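You operate a simulated robot arm through the tools that you are given. There is no shell and no other tool.

You run a simulated robot arm. Do the job below in one go: nothing can be reset, and whatever is moved stays where it is left.

TASK
Shut the blue port lever, swap its hose for the red one, open it and set 200 mbar.
Fine: blue hose end on the table; leave the other levers and the green hose. Where these are worked on the way, their far stop is far enough and under half their travel is too little: blue port lever.
Where things are to end (x, y in the base frame): blue hose end within 6 cm of [34, 8].

It is judged by the outcome, as a careful person would: the job done as asked, and still so three seconds after it is handed in. It fails if anything else is knocked over, pushed out of place, dropped, spilled or broken.

THE ROBOT
A 6-joint arm with a four-finger gripper on a trunk, on a base that drives. Base frame: it is fixed to the floor where the robot stands at the start and does not move with it; the origin is under the middle of the robot, x ahead of it, y to its left, z up. Units: cm, rad, N and s.
With the tool pointing down near the work surface it reaches from about 16 to 92 cm from the robot's upright axis, wherever it stands. Its first joint turns from -2.897 to 2.897 rad. Places, roughly: blue port [70, 10, 90]; blue port lever [60, 10, 90]; green port lever [60, -20, 90]; manifold table [40, 0, 80]; outlet lever [50, 40, 90]; red port lever [60, 0, 90]; vent lever [40, 20, 90]. Payload 3.43 kg.
The tool frame sits at the grasp point between the pads (the TCP): z along the fingers, y along the line on which they close. The tips reach 3 cm beyond it. Largest opening 12 cm; the body of the gripper starts 8.5 cm behind the TCP.
Orientation is that of the tool frame in the base frame, as a unit quaternion [x, y, z, w]. With the fingers straight down and closing along the base's y, the tool's x points along the base's -x, its y along +y and its z along -z.

THE INTERFACE
- The arm moves only by the tool play_rows. Its argument "rows" is a list of rows, each a list of 3 entries, a list of its own where there are three numbers: the shift along the tool's x, y, z in mm, then the turn, a rotation vector about the tool's x, y, z in rad, then the opening, from 0 (shut) to 1 (fully open). In form: [[[x, y, z], [ax, ay, az], hand], ...]. A call has 1 to 20 rows; each row is the pose to reach, as a shift and turn from the pose commanded when the call began, along the tool's axes at that moment. Each row takes 0.2 s and may step no farther than 5 cm and 0.15 rad from the row before; otherwise, or with a gripper value out of range, the whole call is refused. A pose out of reach is approached as far as the arm can. The call stops where the force on the tool passes 60 N (or 10 N more than at its start, if that is more) or the arm is blocked; 0.2 s more then pass. The fingers move at their own pace and stop on an object; they squeeze with about 22 N. The grip force told is the motor's: it shows also when the fingers shut on nothing. Time passes only in rows, and 0.2 s behind the last, so rows that repeat a pose let the fingers close. The reply holds the time, the measured pose of the TCP, the force on the tool along the base axes, the opening and the grip force, in the units named above and with some noise, with the torque about the TCP (base axes, N m) and any sound that the robot's microphone picked up, and new pictures: "show" is both (left out), scene, wrist or none.
- Cameras (640 x 400 px; columns grow to the right, rows downward): "scene" is now at [6.08, 15.34, 148.15]; the picture's right is [-0.51, -0.86, 0.00], its down [-0.29, 0.17, -0.94] and it looks along [0.81, -0.48, -0.34] (base axes); focal length 214 px, centre (320, 200). "wrist" rides on the gripper at [7.1, -1.7, -12] in the tool frame; the picture's right is [0.23, 0.97, 0.00], its down [-0.81, 0.19, -0.55] and it looks along [-0.54, 0.13, 0.83] (tool axes); focal length 275 px, centre (320, 200). There is no depth. A picture from a camera that has moved, and an enlarged one, comes with that camera's place and axes in the base frame and with its lens.
- raise_lower(by): slides the trunk up (or, below 0, down) by that many cm; the arm and the scene camera ride with it, the base frame stays. It gives what a move gives, with no picture.
- roll_base(legs): drives the robot by 1 to 6 legs, each [ahead, left, turn to the left] in cm, cm and rad, along the robot's own axes; the way and the turn of a leg run together, so that a leg with both is an arc; at most 150 cm and 3.142 rad a leg. The arm and the cameras ride along, it lands a little off, and it stops where it bumps. It gives what a move gives, and a new picture of the scene camera.
- aim_head(pan, tilt): turns the head with the scene camera to pan (to the left, within 2.094 rad either way) and tilt (down, from -0.506 to 1.204), counted from straight ahead of the robot. It gives what a move gives, and a new picture of the scene camera.
- enlarge(camera, box): a new picture of the part [left, top, right, bottom] of that camera's present view, enlarged. It takes no simulated time.
- sign_off(): hands the job in; it is judged then, once.

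Nothing tells you exact positions but the pictures and the camera data. Unless the task says otherwise, let go and move clear before handing in.

The tools are called after ">>>" as a command line: name --argument value ..., lists and objects as JSON in quotes. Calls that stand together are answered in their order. play_rows: Moves the arm, as the interface text tells. Its arguments: {"type":"object","properties":{"rows":{"type":"array","items":{"type":"array"}},"show":{"type":"string","enum":["both","scene","wrist","none"]}},"required":["rows"]} The other tools are called the same way: raise_lower (by) slides the trunk up or down; roll_base (legs) drives the base; aim_head (pan, tilt) turns the head that bears the scene camera; enlarge (camera, box) takes an enlarged picture of a part of a camera's view; sign_off () hands the job in.

At the start:

```text
time: 0.0
eef_pos: [49.88, 18.43, 123.24]
tcp_rot: [0.0, 1.0, 0.0, 0.0]
ft_force: [0.0, -0.4, -0.4]
torque: [0.02, 0.01, 0.02]
finger_gap: 11.97
grip_force: 0.1
trunk travel left (down, up): [-2.5, 51.5]
robot x, y, heading: [-0.12, 0.09, -0.0]
head pan, tilt: [-0.148, 1.201]
```

scene: 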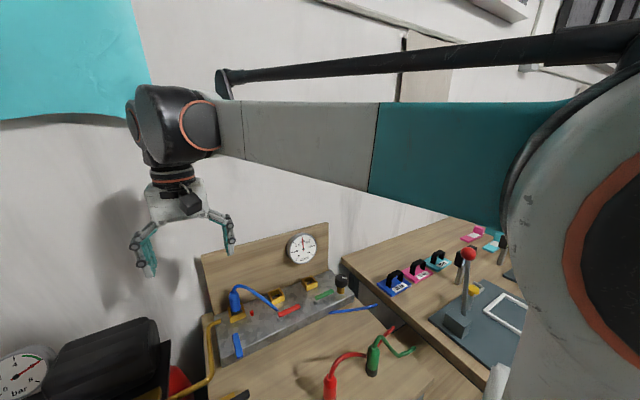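
wrist: 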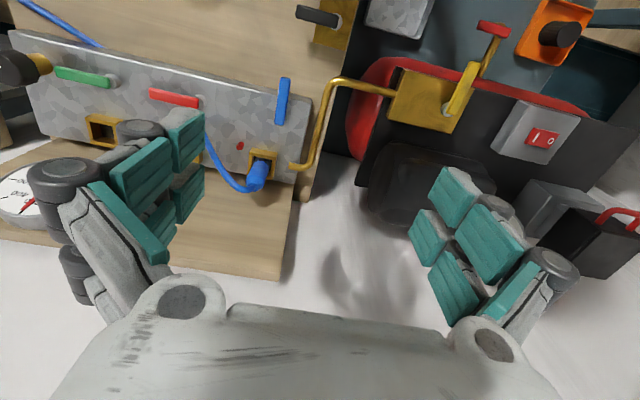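

I see a manifold block with ports, colored levers, a gauge and hoses on a table, and an outlet valve on a compressor to the left. I'll look closer before moving anything.

>>> enlarge --camera "scene" --box '[190, 210, 430, 400]'

>>> enlarge --camera "wrist" --box '[0, 0, 320, 200]'

>>> enlarge --camera "wrist" --box '[280, 0, 640, 225]'

```text
2.11 times, centred on (310, 305) of scene
camera zoom: at [6.08, 15.34, 148.15], right [-0.51, -0.86, 0.0], down [-0.29, 0.17, -0.94], along [0.81, -0.48, -0.34], focal length 452 px, centre (341, -21)
```

zoom: 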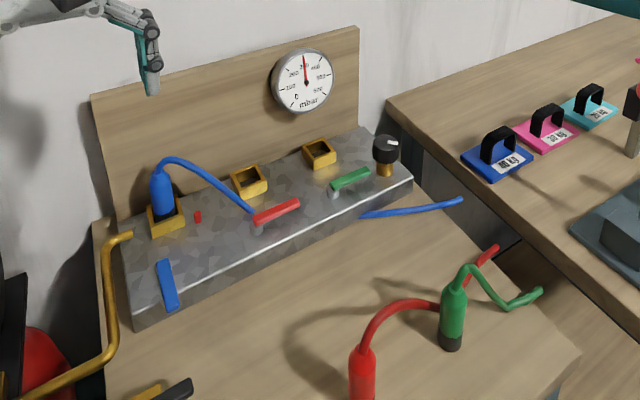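

```text
2.00 times, centred on (160, 100) of wrist
camera zoom: at [42.71, 16.71, 135.54], right [-0.23, 0.97, 0.0], down [0.81, 0.19, 0.55], along [0.54, 0.13, -0.83], focal length 551 px, centre (640, 400)
```

zoom: 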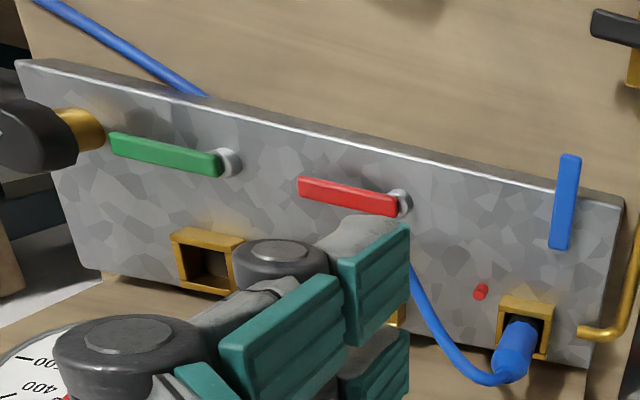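

```text
1.78 times, centred on (460, 112) of wrist
camera zoom: at [42.71, 16.71, 135.54], right [-0.23, 0.97, 0.0], down [0.81, 0.19, 0.55], along [0.54, 0.13, -0.83], focal length 489 px, centre (71, 356)
```

zoom: 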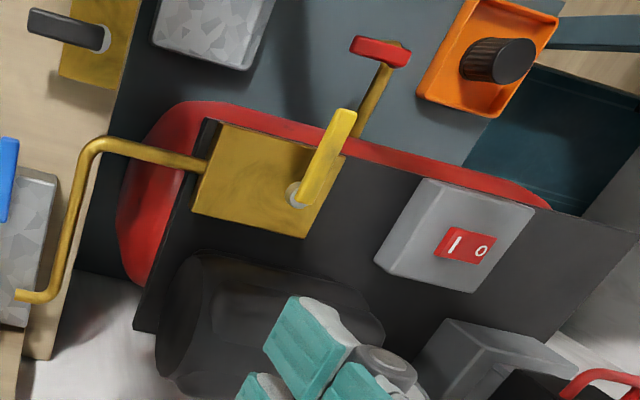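

The blue lever points toward me (open), and its pivot is at about [59, 13.5, 89]. The red and green levers lie across. I'll turn the head to see the table with the red and green plugs.

>>> aim_head --pan 0.2 --tilt 1.2

```text
time: 0.8
eef_pos: [49.83, 18.51, 123.4]
tcp_rot: [0.0, 1.0, 0.0, 0.0]
ft_force: [0.2, -1.3, 0.0]
torque: [-0.02, 0.03, -0.01]
finger_gap: 11.96
grip_force: 0.0
trunk travel left (down, up): [-2.5, 51.5]
robot x, y, heading: [-0.22, -0.12, -0.004]
head pan, tilt: [0.201, 1.201]
camera scene: at [6.08, 15.34, 148.08], right [-0.51, -0.86, 0.0], down [-0.3, 0.18, -0.94], along [0.81, -0.48, -0.35], focal length 214 px, centre (320, 200)
```

scene: 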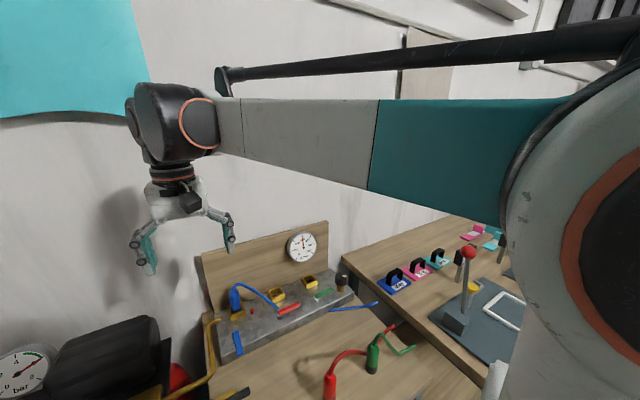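

The pan was recorded but the view did not change. I'll test whether the tilt has any effect.

>>> aim_head --pan -0.3 --tilt 0.7

```text
time: 1.8
eef_pos: [49.94, 18.48, 123.29]
tcp_rot: [0.0, 1.0, 0.0, -0.001]
ft_force: [0.8, 0.2, 0.0]
torque: [-0.01, -0.03, -0.01]
finger_gap: 11.99
grip_force: 0.1
trunk travel left (down, up): [-2.5, 51.5]
robot x, y, heading: [0.21, 0.08, -0.004]
head pan, tilt: [-0.3, 0.7]
camera scene: at [6.03, 15.31, 147.92], right [-0.52, -0.86, 0.0], down [-0.31, 0.19, -0.93], along [0.8, -0.48, -0.36], focal length 214 px, centre (320, 200)
```

scene: 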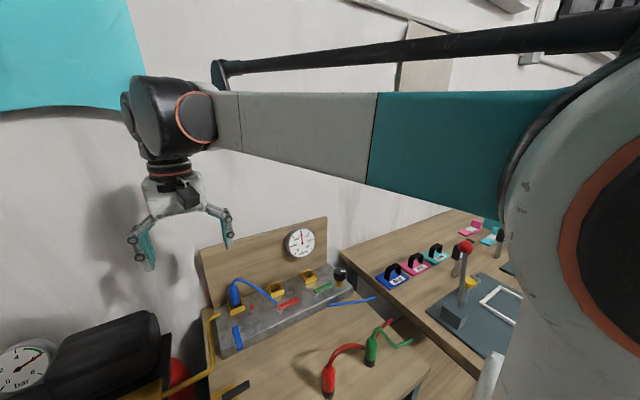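

The head barely moves the scene camera, so I'll use the wrist camera to look around. I'm moving the tool back and to the right, staying high, to see the manifold and both standing plugs.

>>> play_rows --rows '[[[40, -30, 0], [0, 0, 0], 0.5], [[80, -60, 0], [0, 0, 0], 0.0], [[120, -90, 0], [0, 0, 0], 0], [[150, -120, 0], [0, 0, 0], 0], [[170, -140, 0], [0, 0, 0], 0], [[170, -140, 0], [0, 0, 0], 0]]'

```text
time: 3.2
eef_pos: [32.53, 4.69, 123.22]
tcp_rot: [-0.001, 1.0, 0.0, 0.0]
ft_force: [-0.2, -0.6, 0.6]
torque: [-0.01, -0.02, 0.0]
finger_gap: 0.01
grip_force: 22.1
trunk travel left (down, up): [-2.5, 51.5]
robot x, y, heading: [0.13, 0.36, 0.002]
head pan, tilt: [-0.3, 0.7]
camera scene: at [6.14, 17.57, 144.99], right [-0.3, -0.96, 0.0], down [-0.62, 0.19, -0.77], along [0.73, -0.23, -0.64], focal length 214 px, centre (320, 200)
camera wrist: at [25.32, 2.95, 135.44], right [-0.23, 0.97, 0.0], down [0.81, 0.19, 0.55], along [0.54, 0.13, -0.83], focal length 275 px, centre (320, 200)
```

scene: 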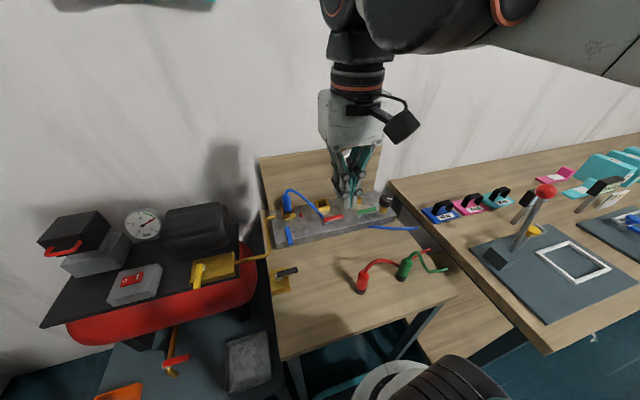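
wrist: 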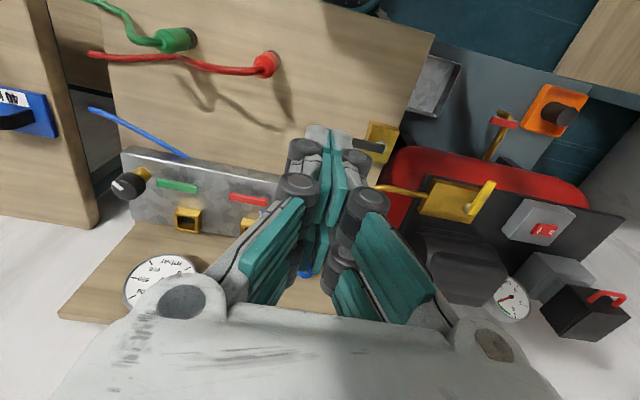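

The scene camera did swing after a delay, and it now has a good view. I'll zoom in on the manifold and the hoses.

>>> enlarge --camera "scene" --box '[240, 170, 460, 310]'

>>> enlarge --camera "wrist" --box '[60, 0, 360, 190]'

>>> enlarge --camera "wrist" --box '[100, 230, 220, 310]'

```text
2.86 times, centred on (350, 240) of scene
camera zoom: at [6.14, 17.57, 144.99], right [-0.3, -0.96, 0.0], down [-0.62, 0.19, -0.77], along [0.73, -0.23, -0.64], focal length 613 px, centre (234, 86)
```

zoom: 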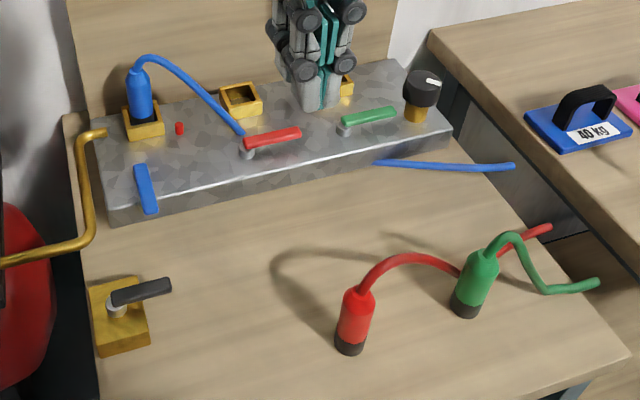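

```text
2.11 times, centred on (210, 95) of wrist
camera zoom: at [25.32, 2.95, 135.44], right [-0.23, 0.97, 0.0], down [0.81, 0.19, 0.55], along [0.54, 0.13, -0.83], focal length 580 px, centre (552, 421)
```

zoom: 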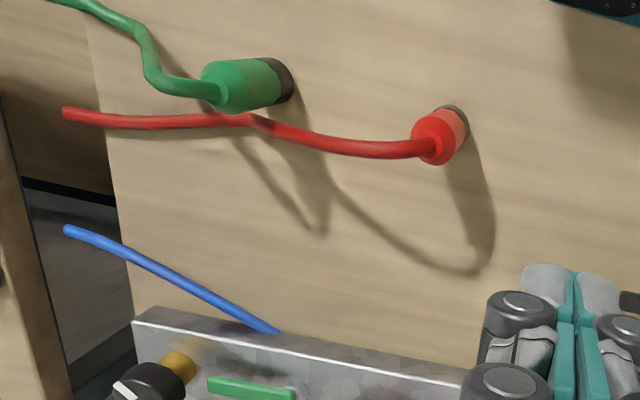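

```text
5.00 times, centred on (160, 270) of wrist
camera zoom: at [25.32, 2.95, 135.44], right [-0.23, 0.97, 0.0], down [0.81, 0.19, 0.55], along [0.54, 0.13, -0.83], focal length 1376 px, centre (1120, -150)
```

zoom: 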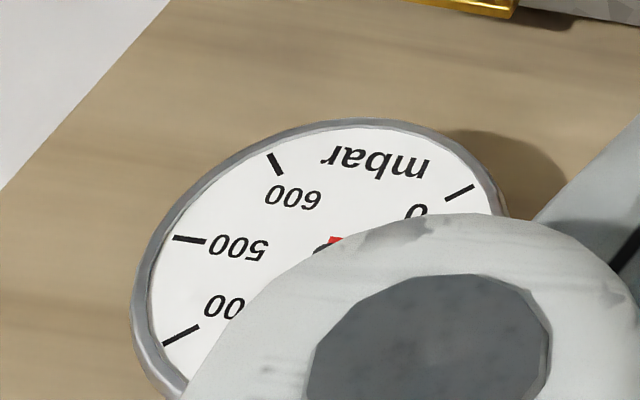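

The hoses all run off toward the right edge of the table, and the red plug stands near [33.7, -4]. Next is a close look at the blue lever from above with the hand open.

>>> play_rows --rows '[[[-30, 20, 30], [0, 0, 0], 1], [[-60, 40, 60], [0, 0, 0], 1], [[-90, 60, 90], [0, 0, 0], 1], [[-115, 80, 120], [0, 0, 0], 1], [[-130, 93, 140], [0, 0, 0], 1], [[-130, 93, 140], [0, 0, 0], 1]]'

>>> enlarge --camera "scene" --box '[240, 170, 460, 310]'

```text
time: 4.6
eef_pos: [45.7, 13.93, 109.27]
tcp_rot: [0.0, 1.0, 0.0, 0.0]
ft_force: [0.1, -0.1, 0.1]
torque: [-0.03, 0.03, 0.02]
finger_gap: 11.99
grip_force: 0.1
trunk travel left (down, up): [-2.5, 51.5]
robot x, y, heading: [0.08, 0.0, 0.001]
head pan, tilt: [-0.3, 0.7]
camera scene: at [6.69, 19.34, 145.26], right [-0.09, -1.0, 0.0], down [-0.62, 0.06, -0.79], along [0.78, -0.07, -0.62], focal length 214 px, centre (320, 200)
camera wrist: at [38.52, 12.11, 121.49], right [-0.23, 0.97, 0.0], down [0.81, 0.19, 0.55], along [0.54, 0.13, -0.83], focal length 275 px, centre (320, 200)
```

scene: 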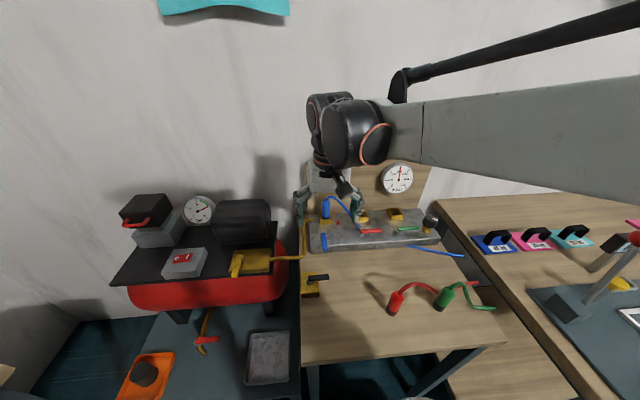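
wrist: 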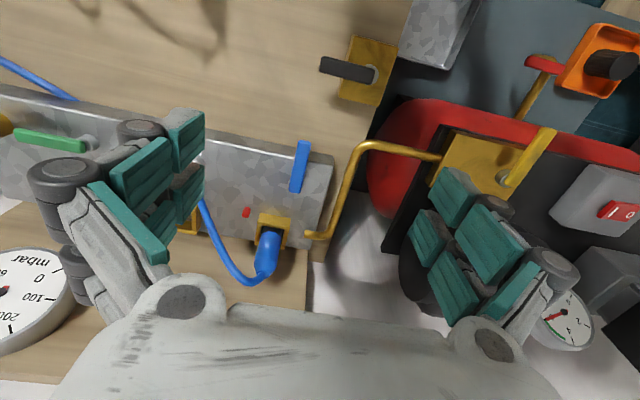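

```text
2.86 times, centred on (350, 240) of scene
camera zoom: at [6.69, 19.34, 145.26], right [-0.09, -1.0, 0.0], down [-0.62, 0.06, -0.79], along [0.78, -0.07, -0.62], focal length 613 px, centre (234, 86)
```

zoom: 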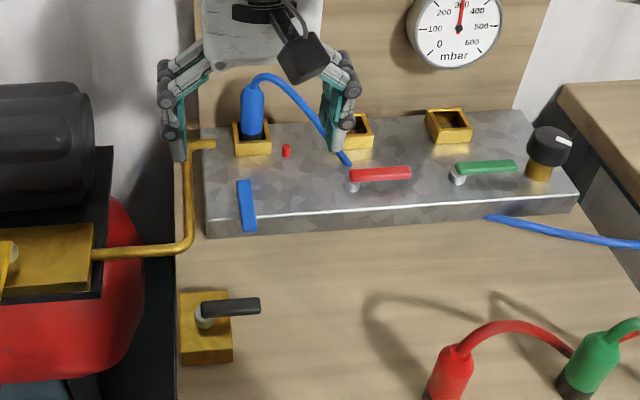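

Gauge reads about 300 mbar. I'll zoom in on the lever and port to fix their positions.

>>> enlarge --camera "wrist" --box '[190, 110, 350, 210]'

>>> enlarge --camera "scene" --box '[300, 190, 380, 260]'

>>> enlarge --camera "scene" --box '[370, 150, 450, 250]'

```text
4.00 times, centred on (270, 160) of wrist
camera zoom: at [38.52, 12.11, 121.49], right [-0.23, 0.97, 0.0], down [0.81, 0.19, 0.55], along [0.54, 0.13, -0.83], focal length 1101 px, centre (520, 360)
```

zoom: 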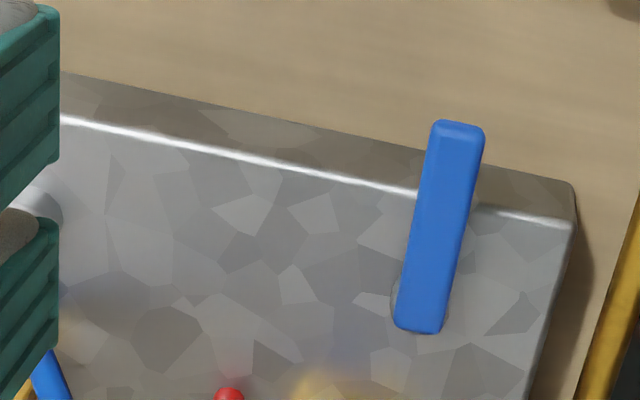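

```text
5.71 times, centred on (340, 225) of scene
camera zoom: at [6.69, 19.34, 145.26], right [-0.09, -1.0, 0.0], down [-0.62, 0.06, -0.79], along [0.78, -0.07, -0.62], focal length 1226 px, centre (206, 57)
```

zoom: 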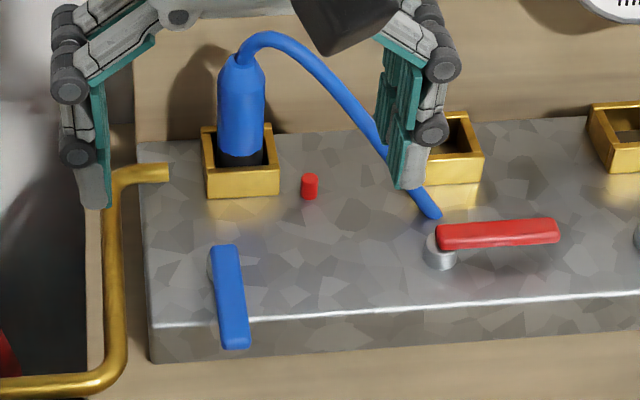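

```text
4.00 times, centred on (410, 200) of scene
camera zoom: at [6.69, 19.34, 145.26], right [-0.09, -1.0, 0.0], down [-0.62, 0.06, -0.79], along [0.78, -0.07, -0.62], focal length 858 px, centre (-40, 200)
```

zoom: 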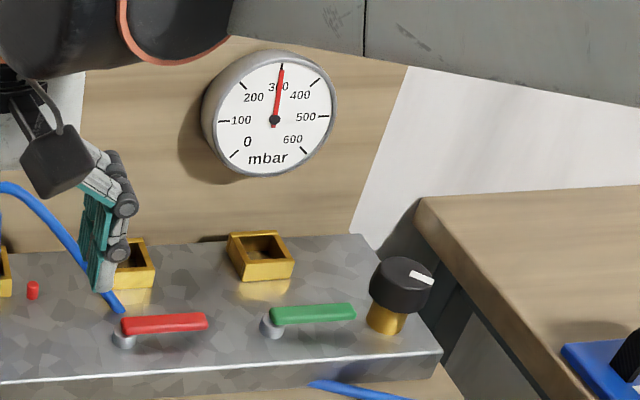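

The lever bar runs from the tip at about [52.4, 13.4] to the pivot near [59.5, 13.5], with its top at z≈87. The manifold top is around 84.6. I'll shut the fingers and come down on the left (+y) side of the lever tip.

>>> play_rows --rows '[[[-20, 8, 0], [0, 0, 0], 0.5], [[-45, 16, 20], [0, 0, 0], 0], [[-70, 26, 50], [0, 0, 0], 0], [[-83, 31, 90], [0, 0, 0], 0], [[-83, 31, 130], [0, 0, 0], 0], [[-83, 31, 150], [0, 0, 0], 0], [[-83, 31, 150], [0, 0, 0], 0]]'

>>> enlarge --camera "wrist" --box '[160, 80, 480, 280]'

>>> enlarge --camera "scene" --box '[280, 180, 400, 270]'

```text
time: 6.2
eef_pos: [54.28, 16.95, 94.39]
tcp_rot: [0.0, 1.0, 0.0, 0.0]
ft_force: [0.2, -0.7, -0.5]
torque: [0.02, 0.0, 0.0]
finger_gap: 0.01
grip_force: 22.6
trunk travel left (down, up): [-2.5, 51.5]
robot x, y, heading: [-0.44, -0.25, 0.0]
head pan, tilt: [-0.3, 0.7]
camera scene: at [6.2, 17.58, 144.99], right [-0.3, -0.96, 0.0], down [-0.62, 0.19, -0.76], along [0.73, -0.23, -0.64], focal length 214 px, centre (320, 200)
camera wrist: at [47.1, 15.19, 106.63], right [-0.23, 0.97, 0.0], down [0.81, 0.19, 0.55], along [0.54, 0.13, -0.83], focal length 275 px, centre (320, 200)
```

scene: 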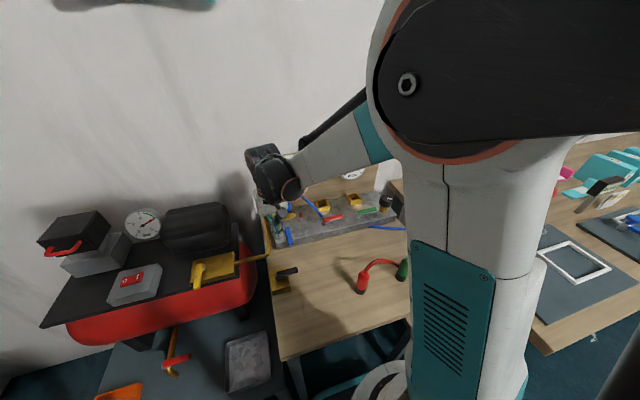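
wrist: 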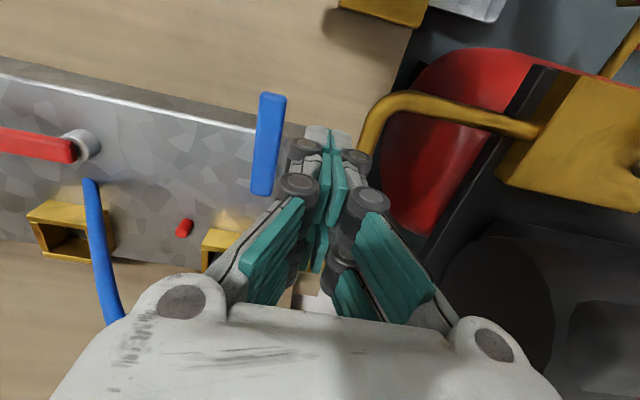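

```text
2.00 times, centred on (320, 180) of wrist
camera zoom: at [47.1, 15.19, 106.63], right [-0.23, 0.97, 0.0], down [0.81, 0.19, 0.55], along [0.54, 0.13, -0.83], focal length 551 px, centre (320, 240)
```

zoom: 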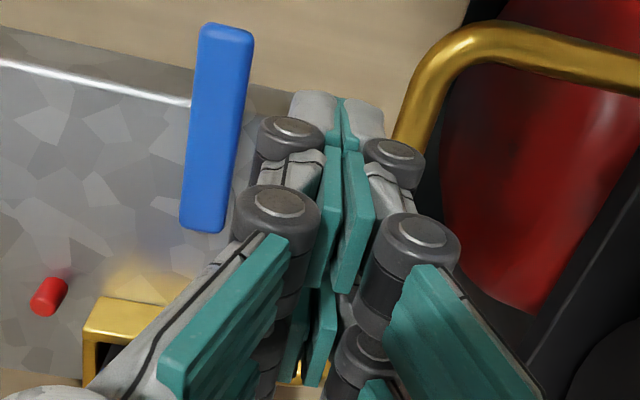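

```text
4.44 times, centred on (340, 225) of scene
camera zoom: at [6.2, 17.58, 144.99], right [-0.3, -0.96, 0.0], down [-0.62, 0.19, -0.76], along [0.73, -0.23, -0.64], focal length 953 px, centre (231, 89)
```

zoom: 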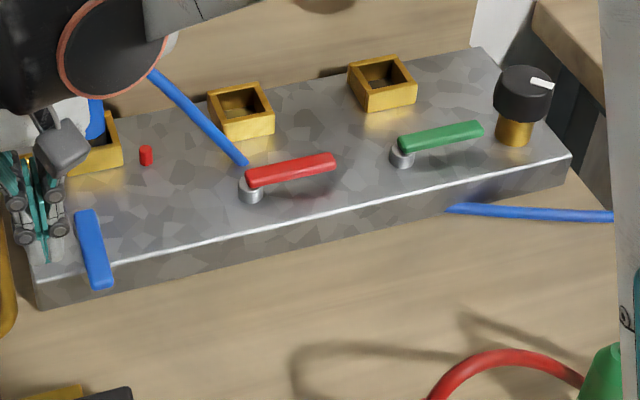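

Fingers are beside the lever, about 2.5 cm left of its face. I'll lower until the tips are beside the bar and check again.

>>> play_rows --rows '[[[0, 0, 25], [0, 0, 0], 0], [[0, 0, 45], [0, 0, 0], 0], [[0, 0, 57], [0, 0, 0], 0], [[0, 0, 57], [0, 0, 0], 0]]'

>>> enlarge --camera "wrist" --box '[160, 80, 480, 280]'

>>> enlarge --camera "scene" --box '[240, 180, 360, 270]'

```text
time: 7.2
eef_pos: [54.24, 16.92, 88.61]
tcp_rot: [-0.001, 1.0, 0.0, 0.001]
ft_force: [6.1, 2.0, 18.8]
torque: [0.01, -0.44, 0.01]
finger_gap: 0.0
grip_force: 33.6
trunk travel left (down, up): [-2.5, 51.5]
robot x, y, heading: [-0.36, -0.13, -0.0]
head pan, tilt: [-0.3, 0.7]
camera scene: at [6.13, 17.56, 145.02], right [-0.3, -0.96, 0.0], down [-0.62, 0.19, -0.77], along [0.73, -0.23, -0.64], focal length 214 px, centre (320, 200)
camera wrist: at [46.97, 15.16, 100.9], right [-0.23, 0.97, 0.0], down [0.81, 0.19, 0.55], along [0.54, 0.13, -0.83], focal length 275 px, centre (320, 200)
```

scene: 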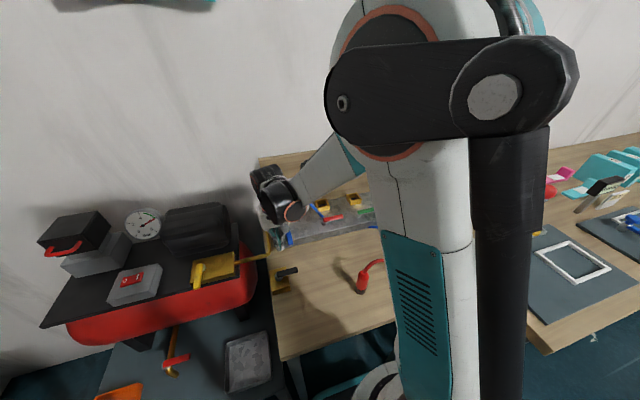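
wrist: 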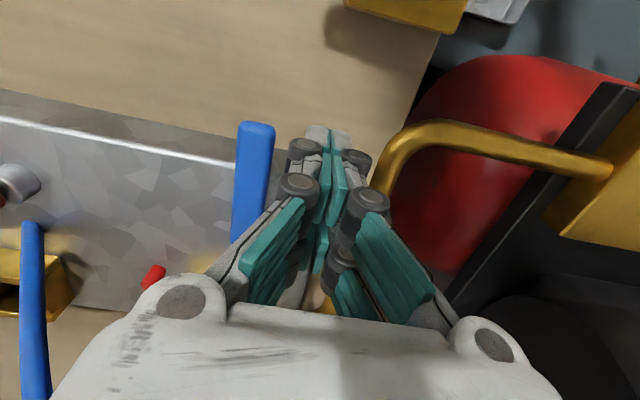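

```text
2.00 times, centred on (320, 180) of wrist
camera zoom: at [46.97, 15.16, 100.9], right [-0.23, 0.97, 0.0], down [0.81, 0.19, 0.55], along [0.54, 0.13, -0.83], focal length 551 px, centre (320, 240)
```

zoom: 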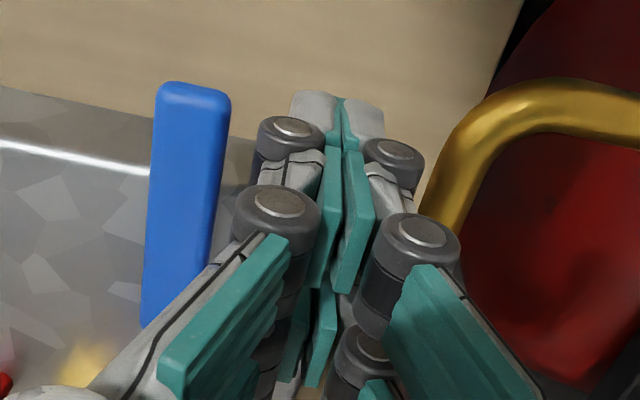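

```text
4.44 times, centred on (300, 225) of scene
camera zoom: at [6.13, 17.56, 145.02], right [-0.3, -0.96, 0.0], down [-0.62, 0.19, -0.77], along [0.73, -0.23, -0.64], focal length 953 px, centre (409, 89)
```

zoom: 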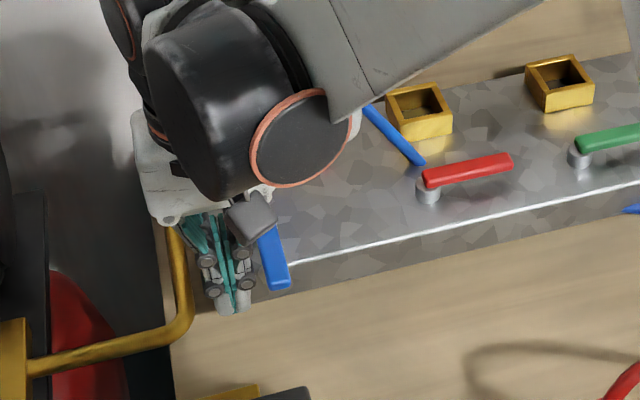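

The tips touched the manifold edge, putting its top at about z=85.6. I'll lift 8 mm and sweep the lever along its arc toward -y (shut).

>>> play_rows --rows '[[[0, 0, -8], [0, 0, 0], 0], [[3.5, -16.5, -8], [0, 0, 0], 0], [[6, -26, -8], [0, 0, 0], 0], [[7, -37, -8], [0, 0, 0], 0], [[5.5, -47, -8], [0, 0, 0], 0], [[2.5, -57, -8], [0, 0, 0], 0], [[-3, -66, -8], [0, 0, 0], 0], [[-9.5, -74, -8], [0, 0, 0], 0], [[-18.6, -81, -8], [0, 0, 0], 0], [[-27.5, -85, -8], [0, 0, 0], 0], [[-27.5, -85, -8], [0, 0, 0], 0]]'

>>> enlarge --camera "scene" --box '[240, 180, 360, 270]'

```text
time: 9.7
eef_pos: [56.02, 8.46, 89.34]
tcp_rot: [-0.002, 1.0, 0.001, -0.005]
ft_force: [-19.9, 1.5, -2.1]
torque: [0.26, 0.26, 0.14]
finger_gap: 0.58
grip_force: 33.5
trunk travel left (down, up): [-2.5, 51.5]
robot x, y, heading: [-0.29, -0.06, -0.001]
head pan, tilt: [-0.3, 0.7]
stopped in row 11: the force on the tool passed its limit at 61 N (the readings are from after the stop); the commanded pose is now the measured one
camera scene: at [5.89, 17.63, 145.01], right [-0.29, -0.96, 0.0], down [-0.61, 0.19, -0.77], along [0.73, -0.23, -0.64], focal length 214 px, centre (320, 200)
camera wrist: at [49.04, 6.73, 101.77], right [-0.23, 0.97, 0.0], down [0.82, 0.19, 0.54], along [0.53, 0.13, -0.84], focal length 275 px, centre (320, 200)
```

scene: 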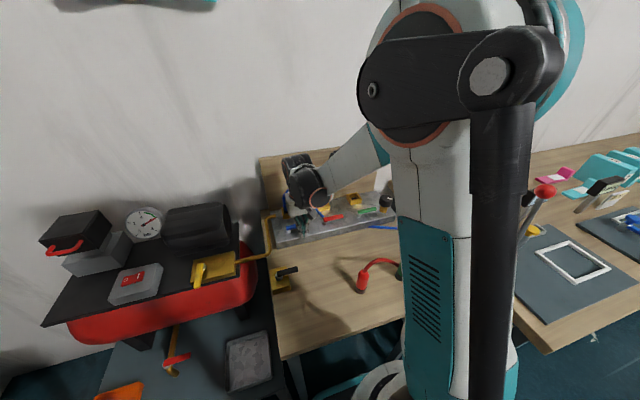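
wrist: 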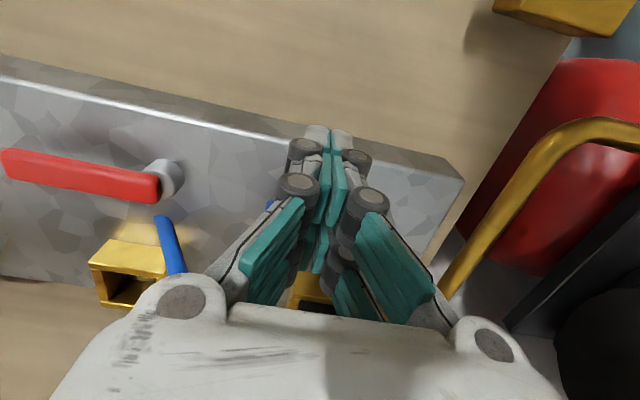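

```text
4.44 times, centred on (300, 225) of scene
camera zoom: at [5.89, 17.63, 145.01], right [-0.29, -0.96, 0.0], down [-0.61, 0.19, -0.77], along [0.73, -0.23, -0.64], focal length 953 px, centre (409, 89)
```

zoom: 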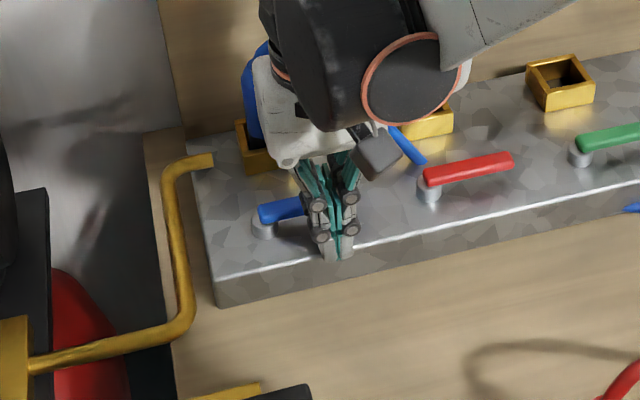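

The lever has swung across and hit its stop. I'll back off toward me, rise, and look.

>>> play_rows --rows '[[[15, 0, 0], [0, 0, 0], 0], [[35, 0, -5], [0, 0, 0], 0], [[40, 0, -50], [0, 0, 0], 0.3], [[50, 0, -95], [0, 0, 0], 1], [[70, 5, -140], [0, 0, 0], 1], [[90, 10, -170], [0, 0, 0], 1], [[90, 10, -170], [0, 0, 0], 1]]'

>>> enlarge --camera "wrist" --box '[160, 80, 480, 280]'

>>> enlarge --camera "scene" --box '[250, 170, 450, 300]'

```text
time: 11.3
eef_pos: [47.12, 9.55, 106.57]
tcp_rot: [-0.002, 1.0, 0.0, -0.004]
ft_force: [0.6, 0.5, 0.3]
torque: [0.02, -0.03, 0.0]
finger_gap: 12.01
grip_force: 0.2
trunk travel left (down, up): [-2.5, 51.5]
robot x, y, heading: [-0.14, 0.03, 0.001]
head pan, tilt: [-0.3, 0.7]
camera scene: at [4.39, 14.14, 145.72], right [-0.68, -0.74, 0.0], down [-0.42, 0.39, -0.82], along [0.6, -0.55, -0.58], focal length 214 px, centre (320, 200)
camera wrist: at [40.09, 7.68, 118.83], right [-0.23, 0.97, 0.0], down [0.81, 0.19, 0.55], along [0.53, 0.13, -0.84], focal length 275 px, centre (320, 200)
```

scene: 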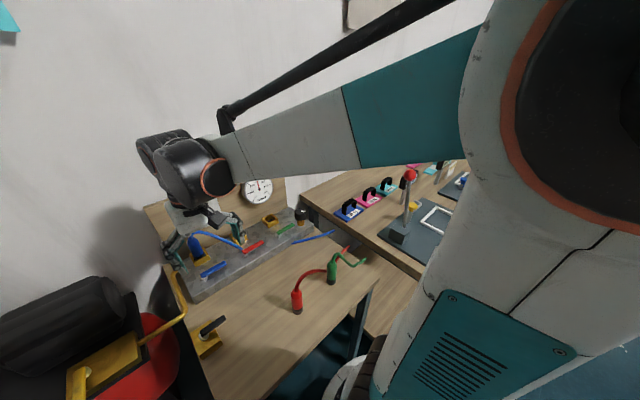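
wrist: 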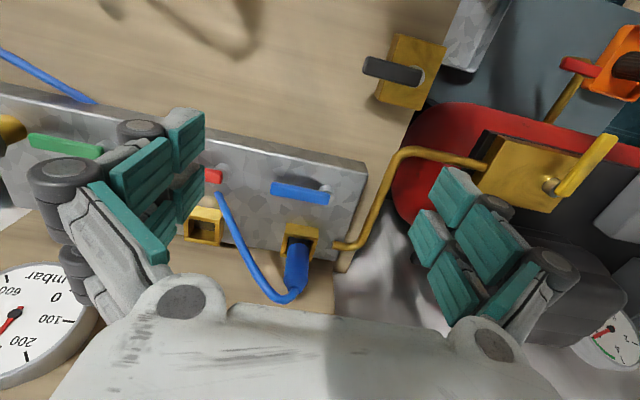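

```text
2.00 times, centred on (320, 180) of wrist
camera zoom: at [40.09, 7.68, 118.83], right [-0.23, 0.97, 0.0], down [0.81, 0.19, 0.55], along [0.53, 0.13, -0.84], focal length 551 px, centre (320, 240)
```

zoom: 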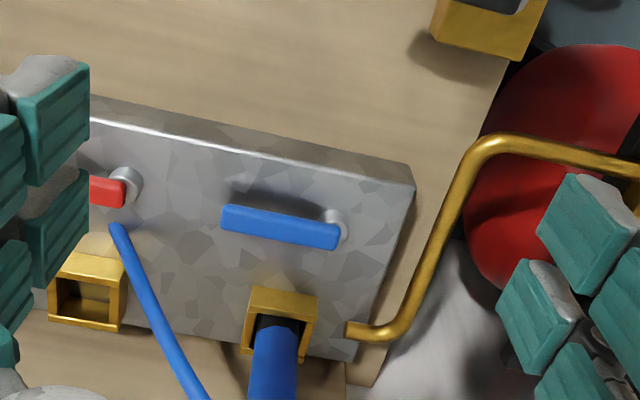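

```text
3.08 times, centred on (350, 235) of scene
camera zoom: at [4.39, 14.14, 145.72], right [-0.68, -0.74, 0.0], down [-0.42, 0.39, -0.82], along [0.6, -0.55, -0.58], focal length 660 px, centre (228, 92)
```

zoom: 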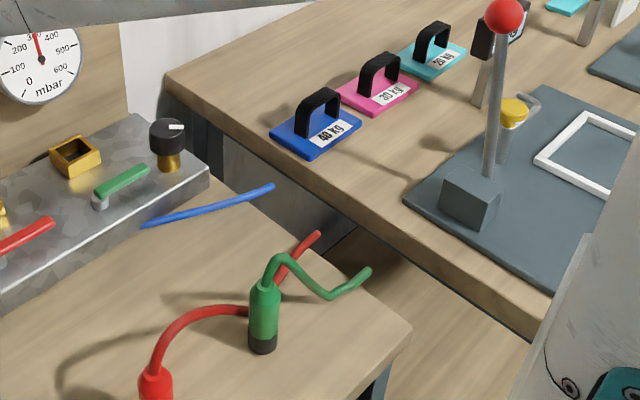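

The blue lever now lies across like the others, and the red pressure pin beside the port has dropped. Next I'll look closely at the blue plug and its hose.

>>> enlarge --camera "wrist" --box '[200, 180, 360, 310]'

>>> enlarge --camera "scene" --box '[140, 170, 320, 310]'

```text
3.08 times, centred on (280, 245) of wrist
camera zoom: at [40.09, 7.68, 118.83], right [-0.23, 0.97, 0.0], down [0.81, 0.19, 0.55], along [0.53, 0.13, -0.84], focal length 847 px, centre (443, 62)
```

zoom: 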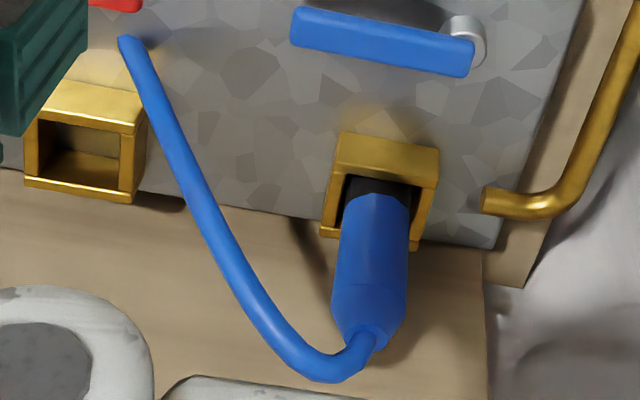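

```text
2.86 times, centred on (230, 240) of scene
camera zoom: at [4.39, 14.14, 145.72], right [-0.68, -0.74, 0.0], down [-0.42, 0.39, -0.82], along [0.6, -0.55, -0.58], focal length 613 px, centre (577, 86)
```

zoom: 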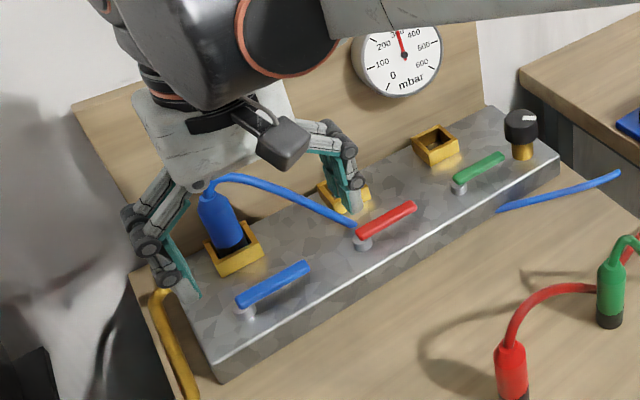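

The blue plug's axis is at about [67.8, 11.3], exposed from z≈88.6 to 95, with the hose leaving toward -y. I'll tilt the tool 0.45 rad so the hand stays back from the board, and line up behind the plug with a partial opening.

>>> play_rows --rows '[[[-30, 4, 0], [0, -0.1, 0], 0.6], [[-60, 8, 0], [0, -0.2, 0], 0.5], [[-95, 12, 5], [0, -0.3, 0], 0.5], [[-125, 15, 12], [0, -0.4, 0], 0.5], [[-146, 17.5, 20], [0, -0.446, 0], 0.5], [[-146, 17.5, 20], [0, -0.446, 0], 0.5]]'

>>> enlarge --camera "wrist" --box '[160, 60, 480, 260]'

>>> enlarge --camera "scene" --box '[250, 150, 400, 270]'

```text
time: 12.7
eef_pos: [62.26, 11.28, 104.08]
tcp_rot: [-0.001, 0.976, 0.002, 0.217]
ft_force: [-0.1, 0.0, -0.1]
torque: [0.0, 0.0, -0.01]
finger_gap: 6.01
grip_force: 0.1
trunk travel left (down, up): [-2.5, 51.5]
robot x, y, heading: [0.06, 0.06, 0.002]
head pan, tilt: [-0.3, 0.7]
camera scene: at [6.17, 17.39, 145.23], right [-0.32, -0.95, 0.0], down [-0.59, 0.2, -0.78], along [0.74, -0.25, -0.62], focal length 214 px, centre (320, 200)
camera wrist: at [50.55, 9.45, 112.2], right [-0.21, 0.97, -0.1], down [0.5, 0.19, 0.84], along [0.84, 0.13, -0.53], focal length 275 px, centre (320, 200)
```

scene: 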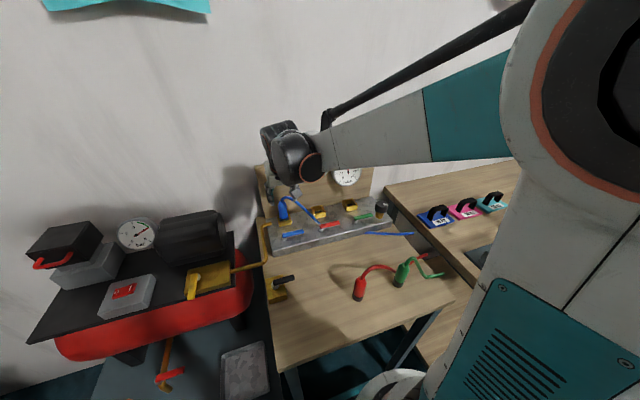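
wrist: 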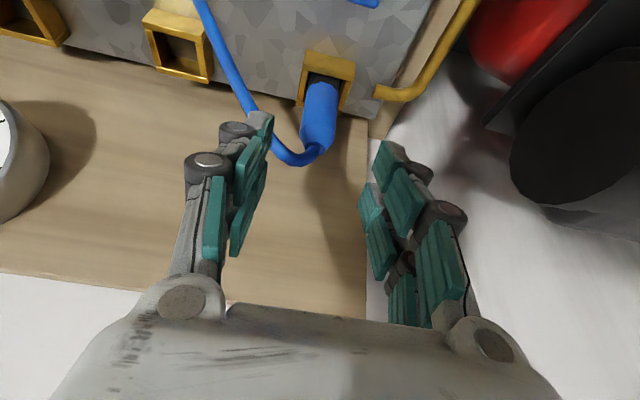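

```text
2.00 times, centred on (320, 160) of wrist
camera zoom: at [50.55, 9.45, 112.2], right [-0.21, 0.97, -0.1], down [0.5, 0.19, 0.84], along [0.84, 0.13, -0.53], focal length 551 px, centre (320, 280)
```

zoom: 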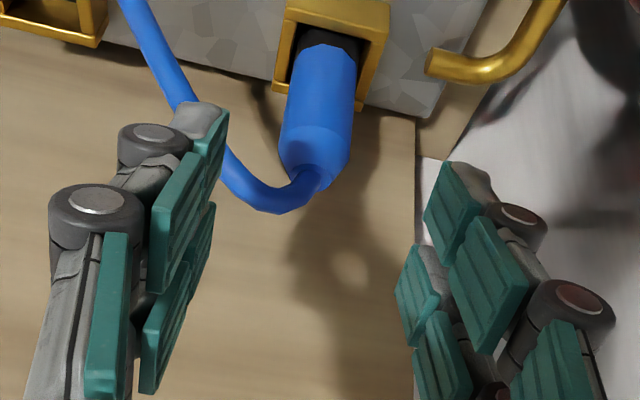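

```text
3.33 times, centred on (325, 210) of scene
camera zoom: at [6.17, 17.39, 145.23], right [-0.32, -0.95, 0.0], down [-0.59, 0.2, -0.78], along [0.74, -0.25, -0.62], focal length 715 px, centre (303, 167)
```

zoom: 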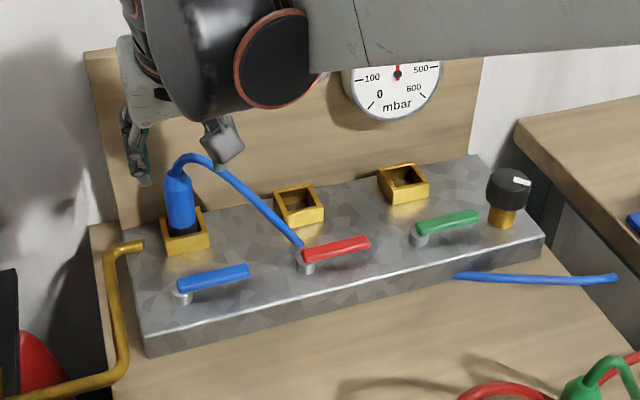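

The hose peaks near z≈99 just right of the plug. I'll add a little more tilt to 0.6 rad and slide along the tool axis partway, then check clearances.

>>> play_rows --rows '[[[12, -1, 1], [0, -0.08, 0], 0.45], [[23, -2, 2.4], [0, -0.16, 0], 0.42], [[18.8, -2, 28], [0, -0.16, 0], 0.42], [[14.6, -2, 53], [0, -0.16, 0], 0.42], [[10.4, -2, 79], [0, -0.16, 0], 0.42], [[10.4, -2, 79], [0, -0.16, 0], 0.42]]'

>>> enlarge --camera "wrist" --box '[160, 60, 480, 260]'

>>> enlarge --camera "scene" --box '[250, 150, 400, 270]'

```text
time: 14.1
eef_pos: [64.62, 10.98, 96.67]
tcp_rot: [-0.001, 0.956, 0.001, 0.294]
ft_force: [-0.7, 0.2, -0.2]
torque: [-0.01, 0.0, -0.02]
finger_gap: 5.04
grip_force: 0.0
trunk travel left (down, up): [-2.5, 51.5]
robot x, y, heading: [-0.34, -0.07, 0.002]
head pan, tilt: [-0.3, 0.7]
camera scene: at [6.14, 17.6, 144.99], right [-0.29, -0.96, 0.0], down [-0.62, 0.19, -0.76], along [0.73, -0.23, -0.64], focal length 214 px, centre (320, 200)
camera wrist: at [51.9, 9.15, 102.75], right [-0.19, 0.97, -0.13], down [0.36, 0.19, 0.91], along [0.91, 0.13, -0.39], focal length 275 px, centre (320, 200)
```

scene: 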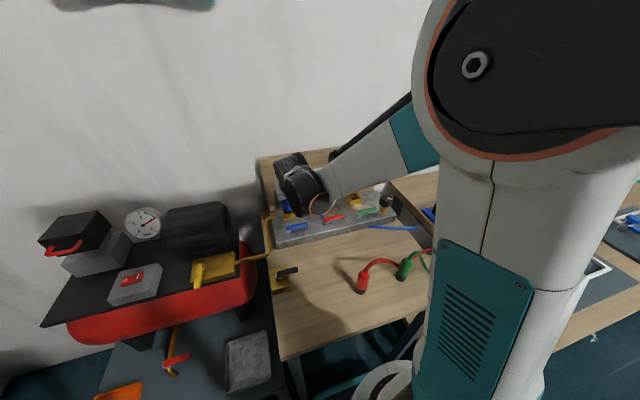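
wrist: 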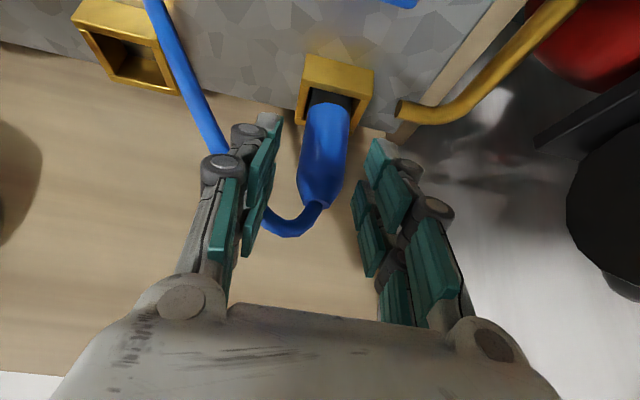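

```text
2.00 times, centred on (320, 160) of wrist
camera zoom: at [51.9, 9.15, 102.75], right [-0.19, 0.97, -0.13], down [0.36, 0.19, 0.91], along [0.91, 0.13, -0.39], focal length 551 px, centre (320, 280)
```

zoom: 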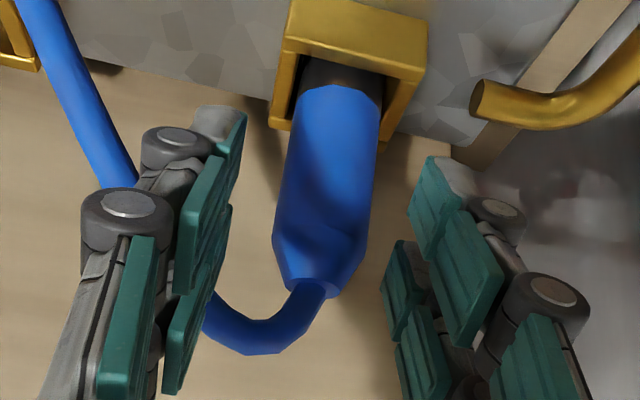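

```text
3.33 times, centred on (325, 210) of scene
camera zoom: at [6.14, 17.6, 144.99], right [-0.29, -0.96, 0.0], down [-0.62, 0.19, -0.76], along [0.73, -0.23, -0.64], focal length 715 px, centre (303, 167)
```

zoom: 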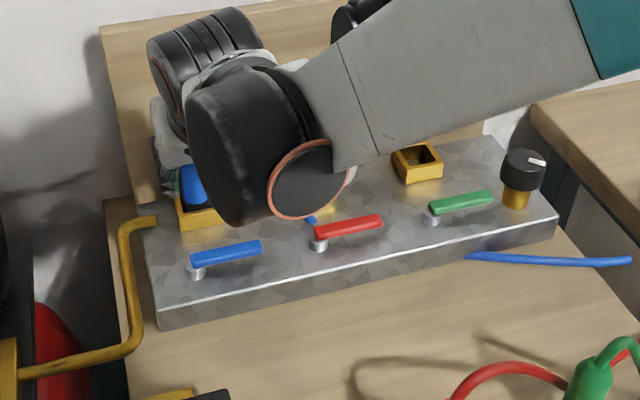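

The plug is centred between the fingers, and the hose looks clear of them. I'll slide the last 5.4 cm and look before closing.

>>> play_rows --rows '[[[0, 2, 15], [0, 0, 0], 0.38], [[0, 2, 30], [0, 0, 0], 0.38], [[0, 2, 44], [0, 0, 0], 0.38], [[0, 2, 54], [0, 0, 0], 0.38], [[0, 2, 54], [0, 0, 0], 0.38]]' --show "wrist"

>>> enlarge --camera "wrist" --box '[160, 60, 480, 260]'

```text
time: 15.3
eef_pos: [67.4, 11.3, 92.29]
tcp_rot: [-0.001, 0.956, 0.001, 0.294]
ft_force: [-0.1, -0.3, -0.3]
torque: [-0.01, 0.0, 0.01]
finger_gap: 4.57
grip_force: 0.0
trunk travel left (down, up): [-2.5, 51.5]
robot x, y, heading: [-0.15, -0.49, 0.002]
head pan, tilt: [-0.3, 0.7]
camera wrist: at [54.79, 9.55, 98.41], right [-0.19, 0.97, -0.13], down [0.36, 0.19, 0.91], along [0.91, 0.13, -0.39], focal length 275 px, centre (320, 200)
```

wrist: 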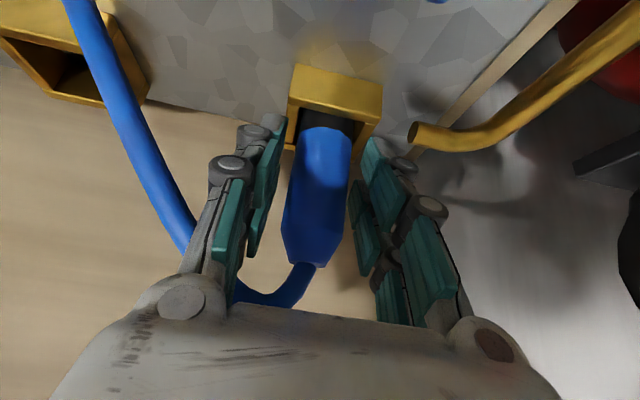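

```text
2.00 times, centred on (320, 160) of wrist
camera zoom: at [54.79, 9.55, 98.41], right [-0.19, 0.97, -0.13], down [0.36, 0.19, 0.91], along [0.91, 0.13, -0.39], focal length 551 px, centre (320, 280)
```

zoom: 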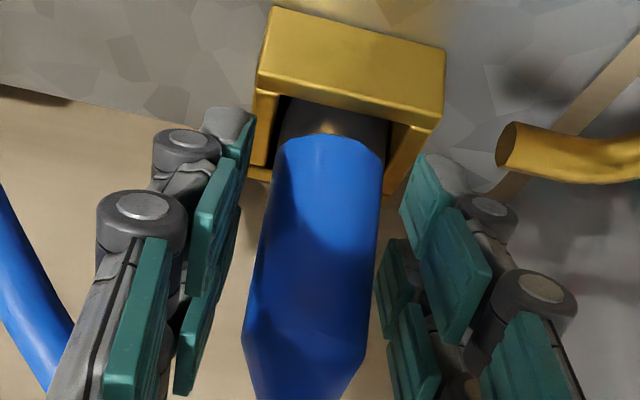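

The plug sits between the pads. Closing on it now.

>>> play_rows --rows '[[[0, 0, 0], [0, 0, 0], 0.2], [[0, 0, 0], [0, 0, 0], 0.1], [[0, 0, 0], [0, 0, 0], 0.0], [[0, 0, 0], [0, 0, 0], 0.0]]' --show "wrist"

>>> enlarge --camera "wrist" --box '[160, 60, 480, 260]'

```text
time: 16.3
eef_pos: [67.44, 11.31, 92.23]
tcp_rot: [-0.001, 0.956, 0.001, 0.294]
ft_force: [-0.1, -0.2, 0.2]
torque: [-0.01, 0.02, 0.0]
finger_gap: 3.09
grip_force: 21.9
trunk travel left (down, up): [-2.5, 51.5]
robot x, y, heading: [-0.03, -0.26, 0.006]
head pan, tilt: [-0.3, 0.7]
camera wrist: at [54.78, 9.56, 98.43], right [-0.19, 0.97, -0.13], down [0.36, 0.19, 0.91], along [0.91, 0.13, -0.39], focal length 275 px, centre (320, 200)
```

wrist: 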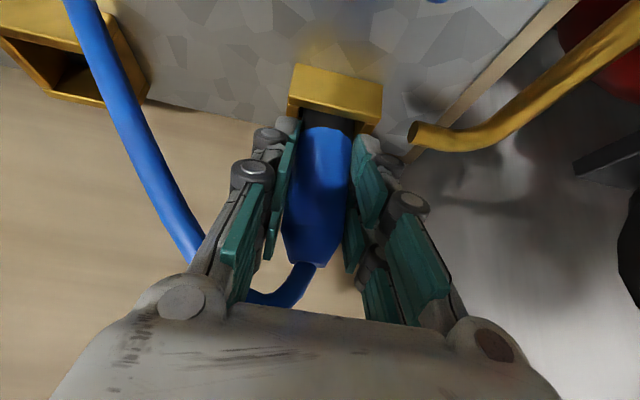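

```text
2.00 times, centred on (320, 160) of wrist
camera zoom: at [54.78, 9.56, 98.43], right [-0.19, 0.97, -0.13], down [0.36, 0.19, 0.91], along [0.91, 0.13, -0.39], focal length 551 px, centre (320, 280)
```

zoom: 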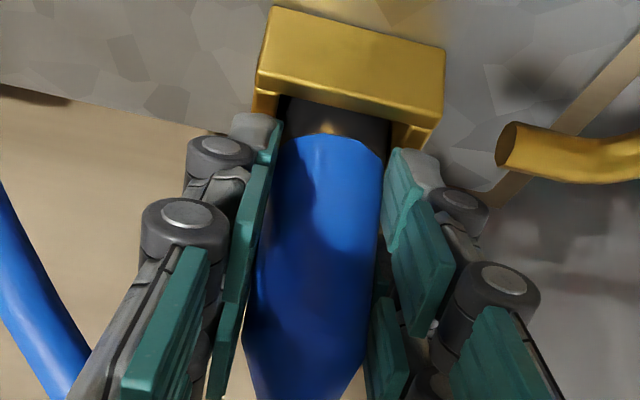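

Gripped firmly (3.1 cm, almost no side force), so the port axis is at y≈11.31 in this pose. I'll pull straight up slowly.

>>> play_rows --rows '[[[-2.8, 0, -4.1], [0, 0, 0], 0], [[-5.6, 0, -8.3], [0, 0, 0], 0], [[-11.2, 0, -16.5], [0, 0, 0], 0], [[-16.9, 0, -24.8], [0, 0, 0], 0], [[-22.5, 0, -33], [0, 0, 0], 0], [[-28, 0, -41.4], [0, 0, 0], 0], [[-33.7, 0, -49.6], [0, 0, 0], 0], [[-33.7, 0, -49.6], [0, 0, 0], 0]]'

>>> enlarge --camera "scene" --box '[250, 150, 400, 270]'

```text
time: 18.1
eef_pos: [67.44, 11.34, 98.23]
tcp_rot: [-0.001, 0.955, 0.001, 0.295]
ft_force: [-0.8, 0.1, -1.3]
torque: [0.04, 0.02, 0.0]
finger_gap: 3.1
grip_force: 21.7
trunk travel left (down, up): [-2.5, 51.5]
robot x, y, heading: [0.29, 0.27, 0.002]
head pan, tilt: [-0.3, 0.7]
camera scene: at [6.1, 17.6, 144.99], right [-0.29, -0.96, 0.0], down [-0.62, 0.19, -0.76], along [0.73, -0.23, -0.64], focal length 214 px, centre (320, 200)
camera wrist: at [54.75, 9.49, 104.46], right [-0.19, 0.97, -0.13], down [0.36, 0.19, 0.91], along [0.91, 0.13, -0.39], focal length 275 px, centre (320, 200)
```

scene: 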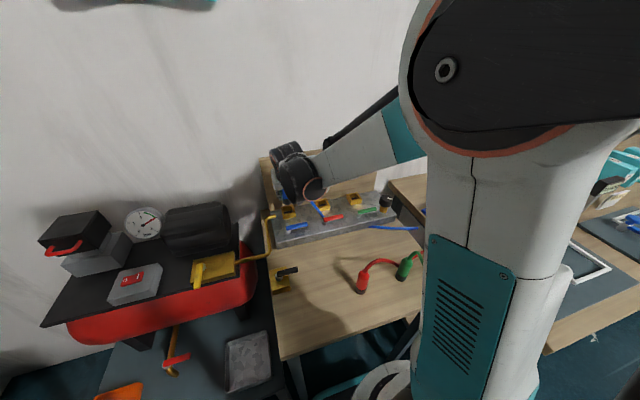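
wrist: 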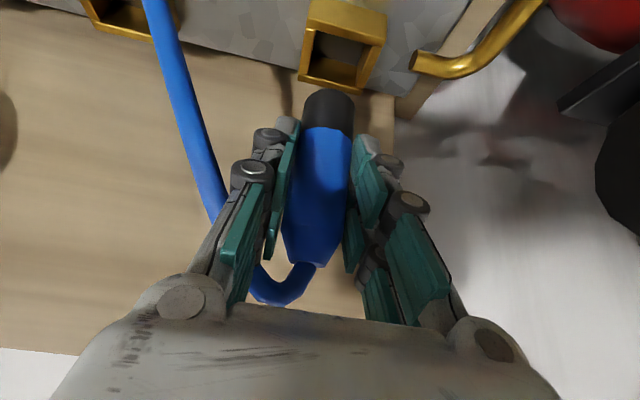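

```text
3.33 times, centred on (325, 210) of scene
camera zoom: at [6.1, 17.6, 144.99], right [-0.29, -0.96, 0.0], down [-0.62, 0.19, -0.76], along [0.73, -0.23, -0.64], focal length 715 px, centre (303, 167)
```

zoom: 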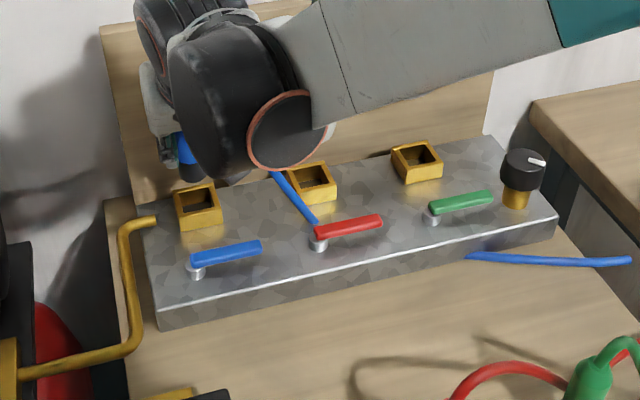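

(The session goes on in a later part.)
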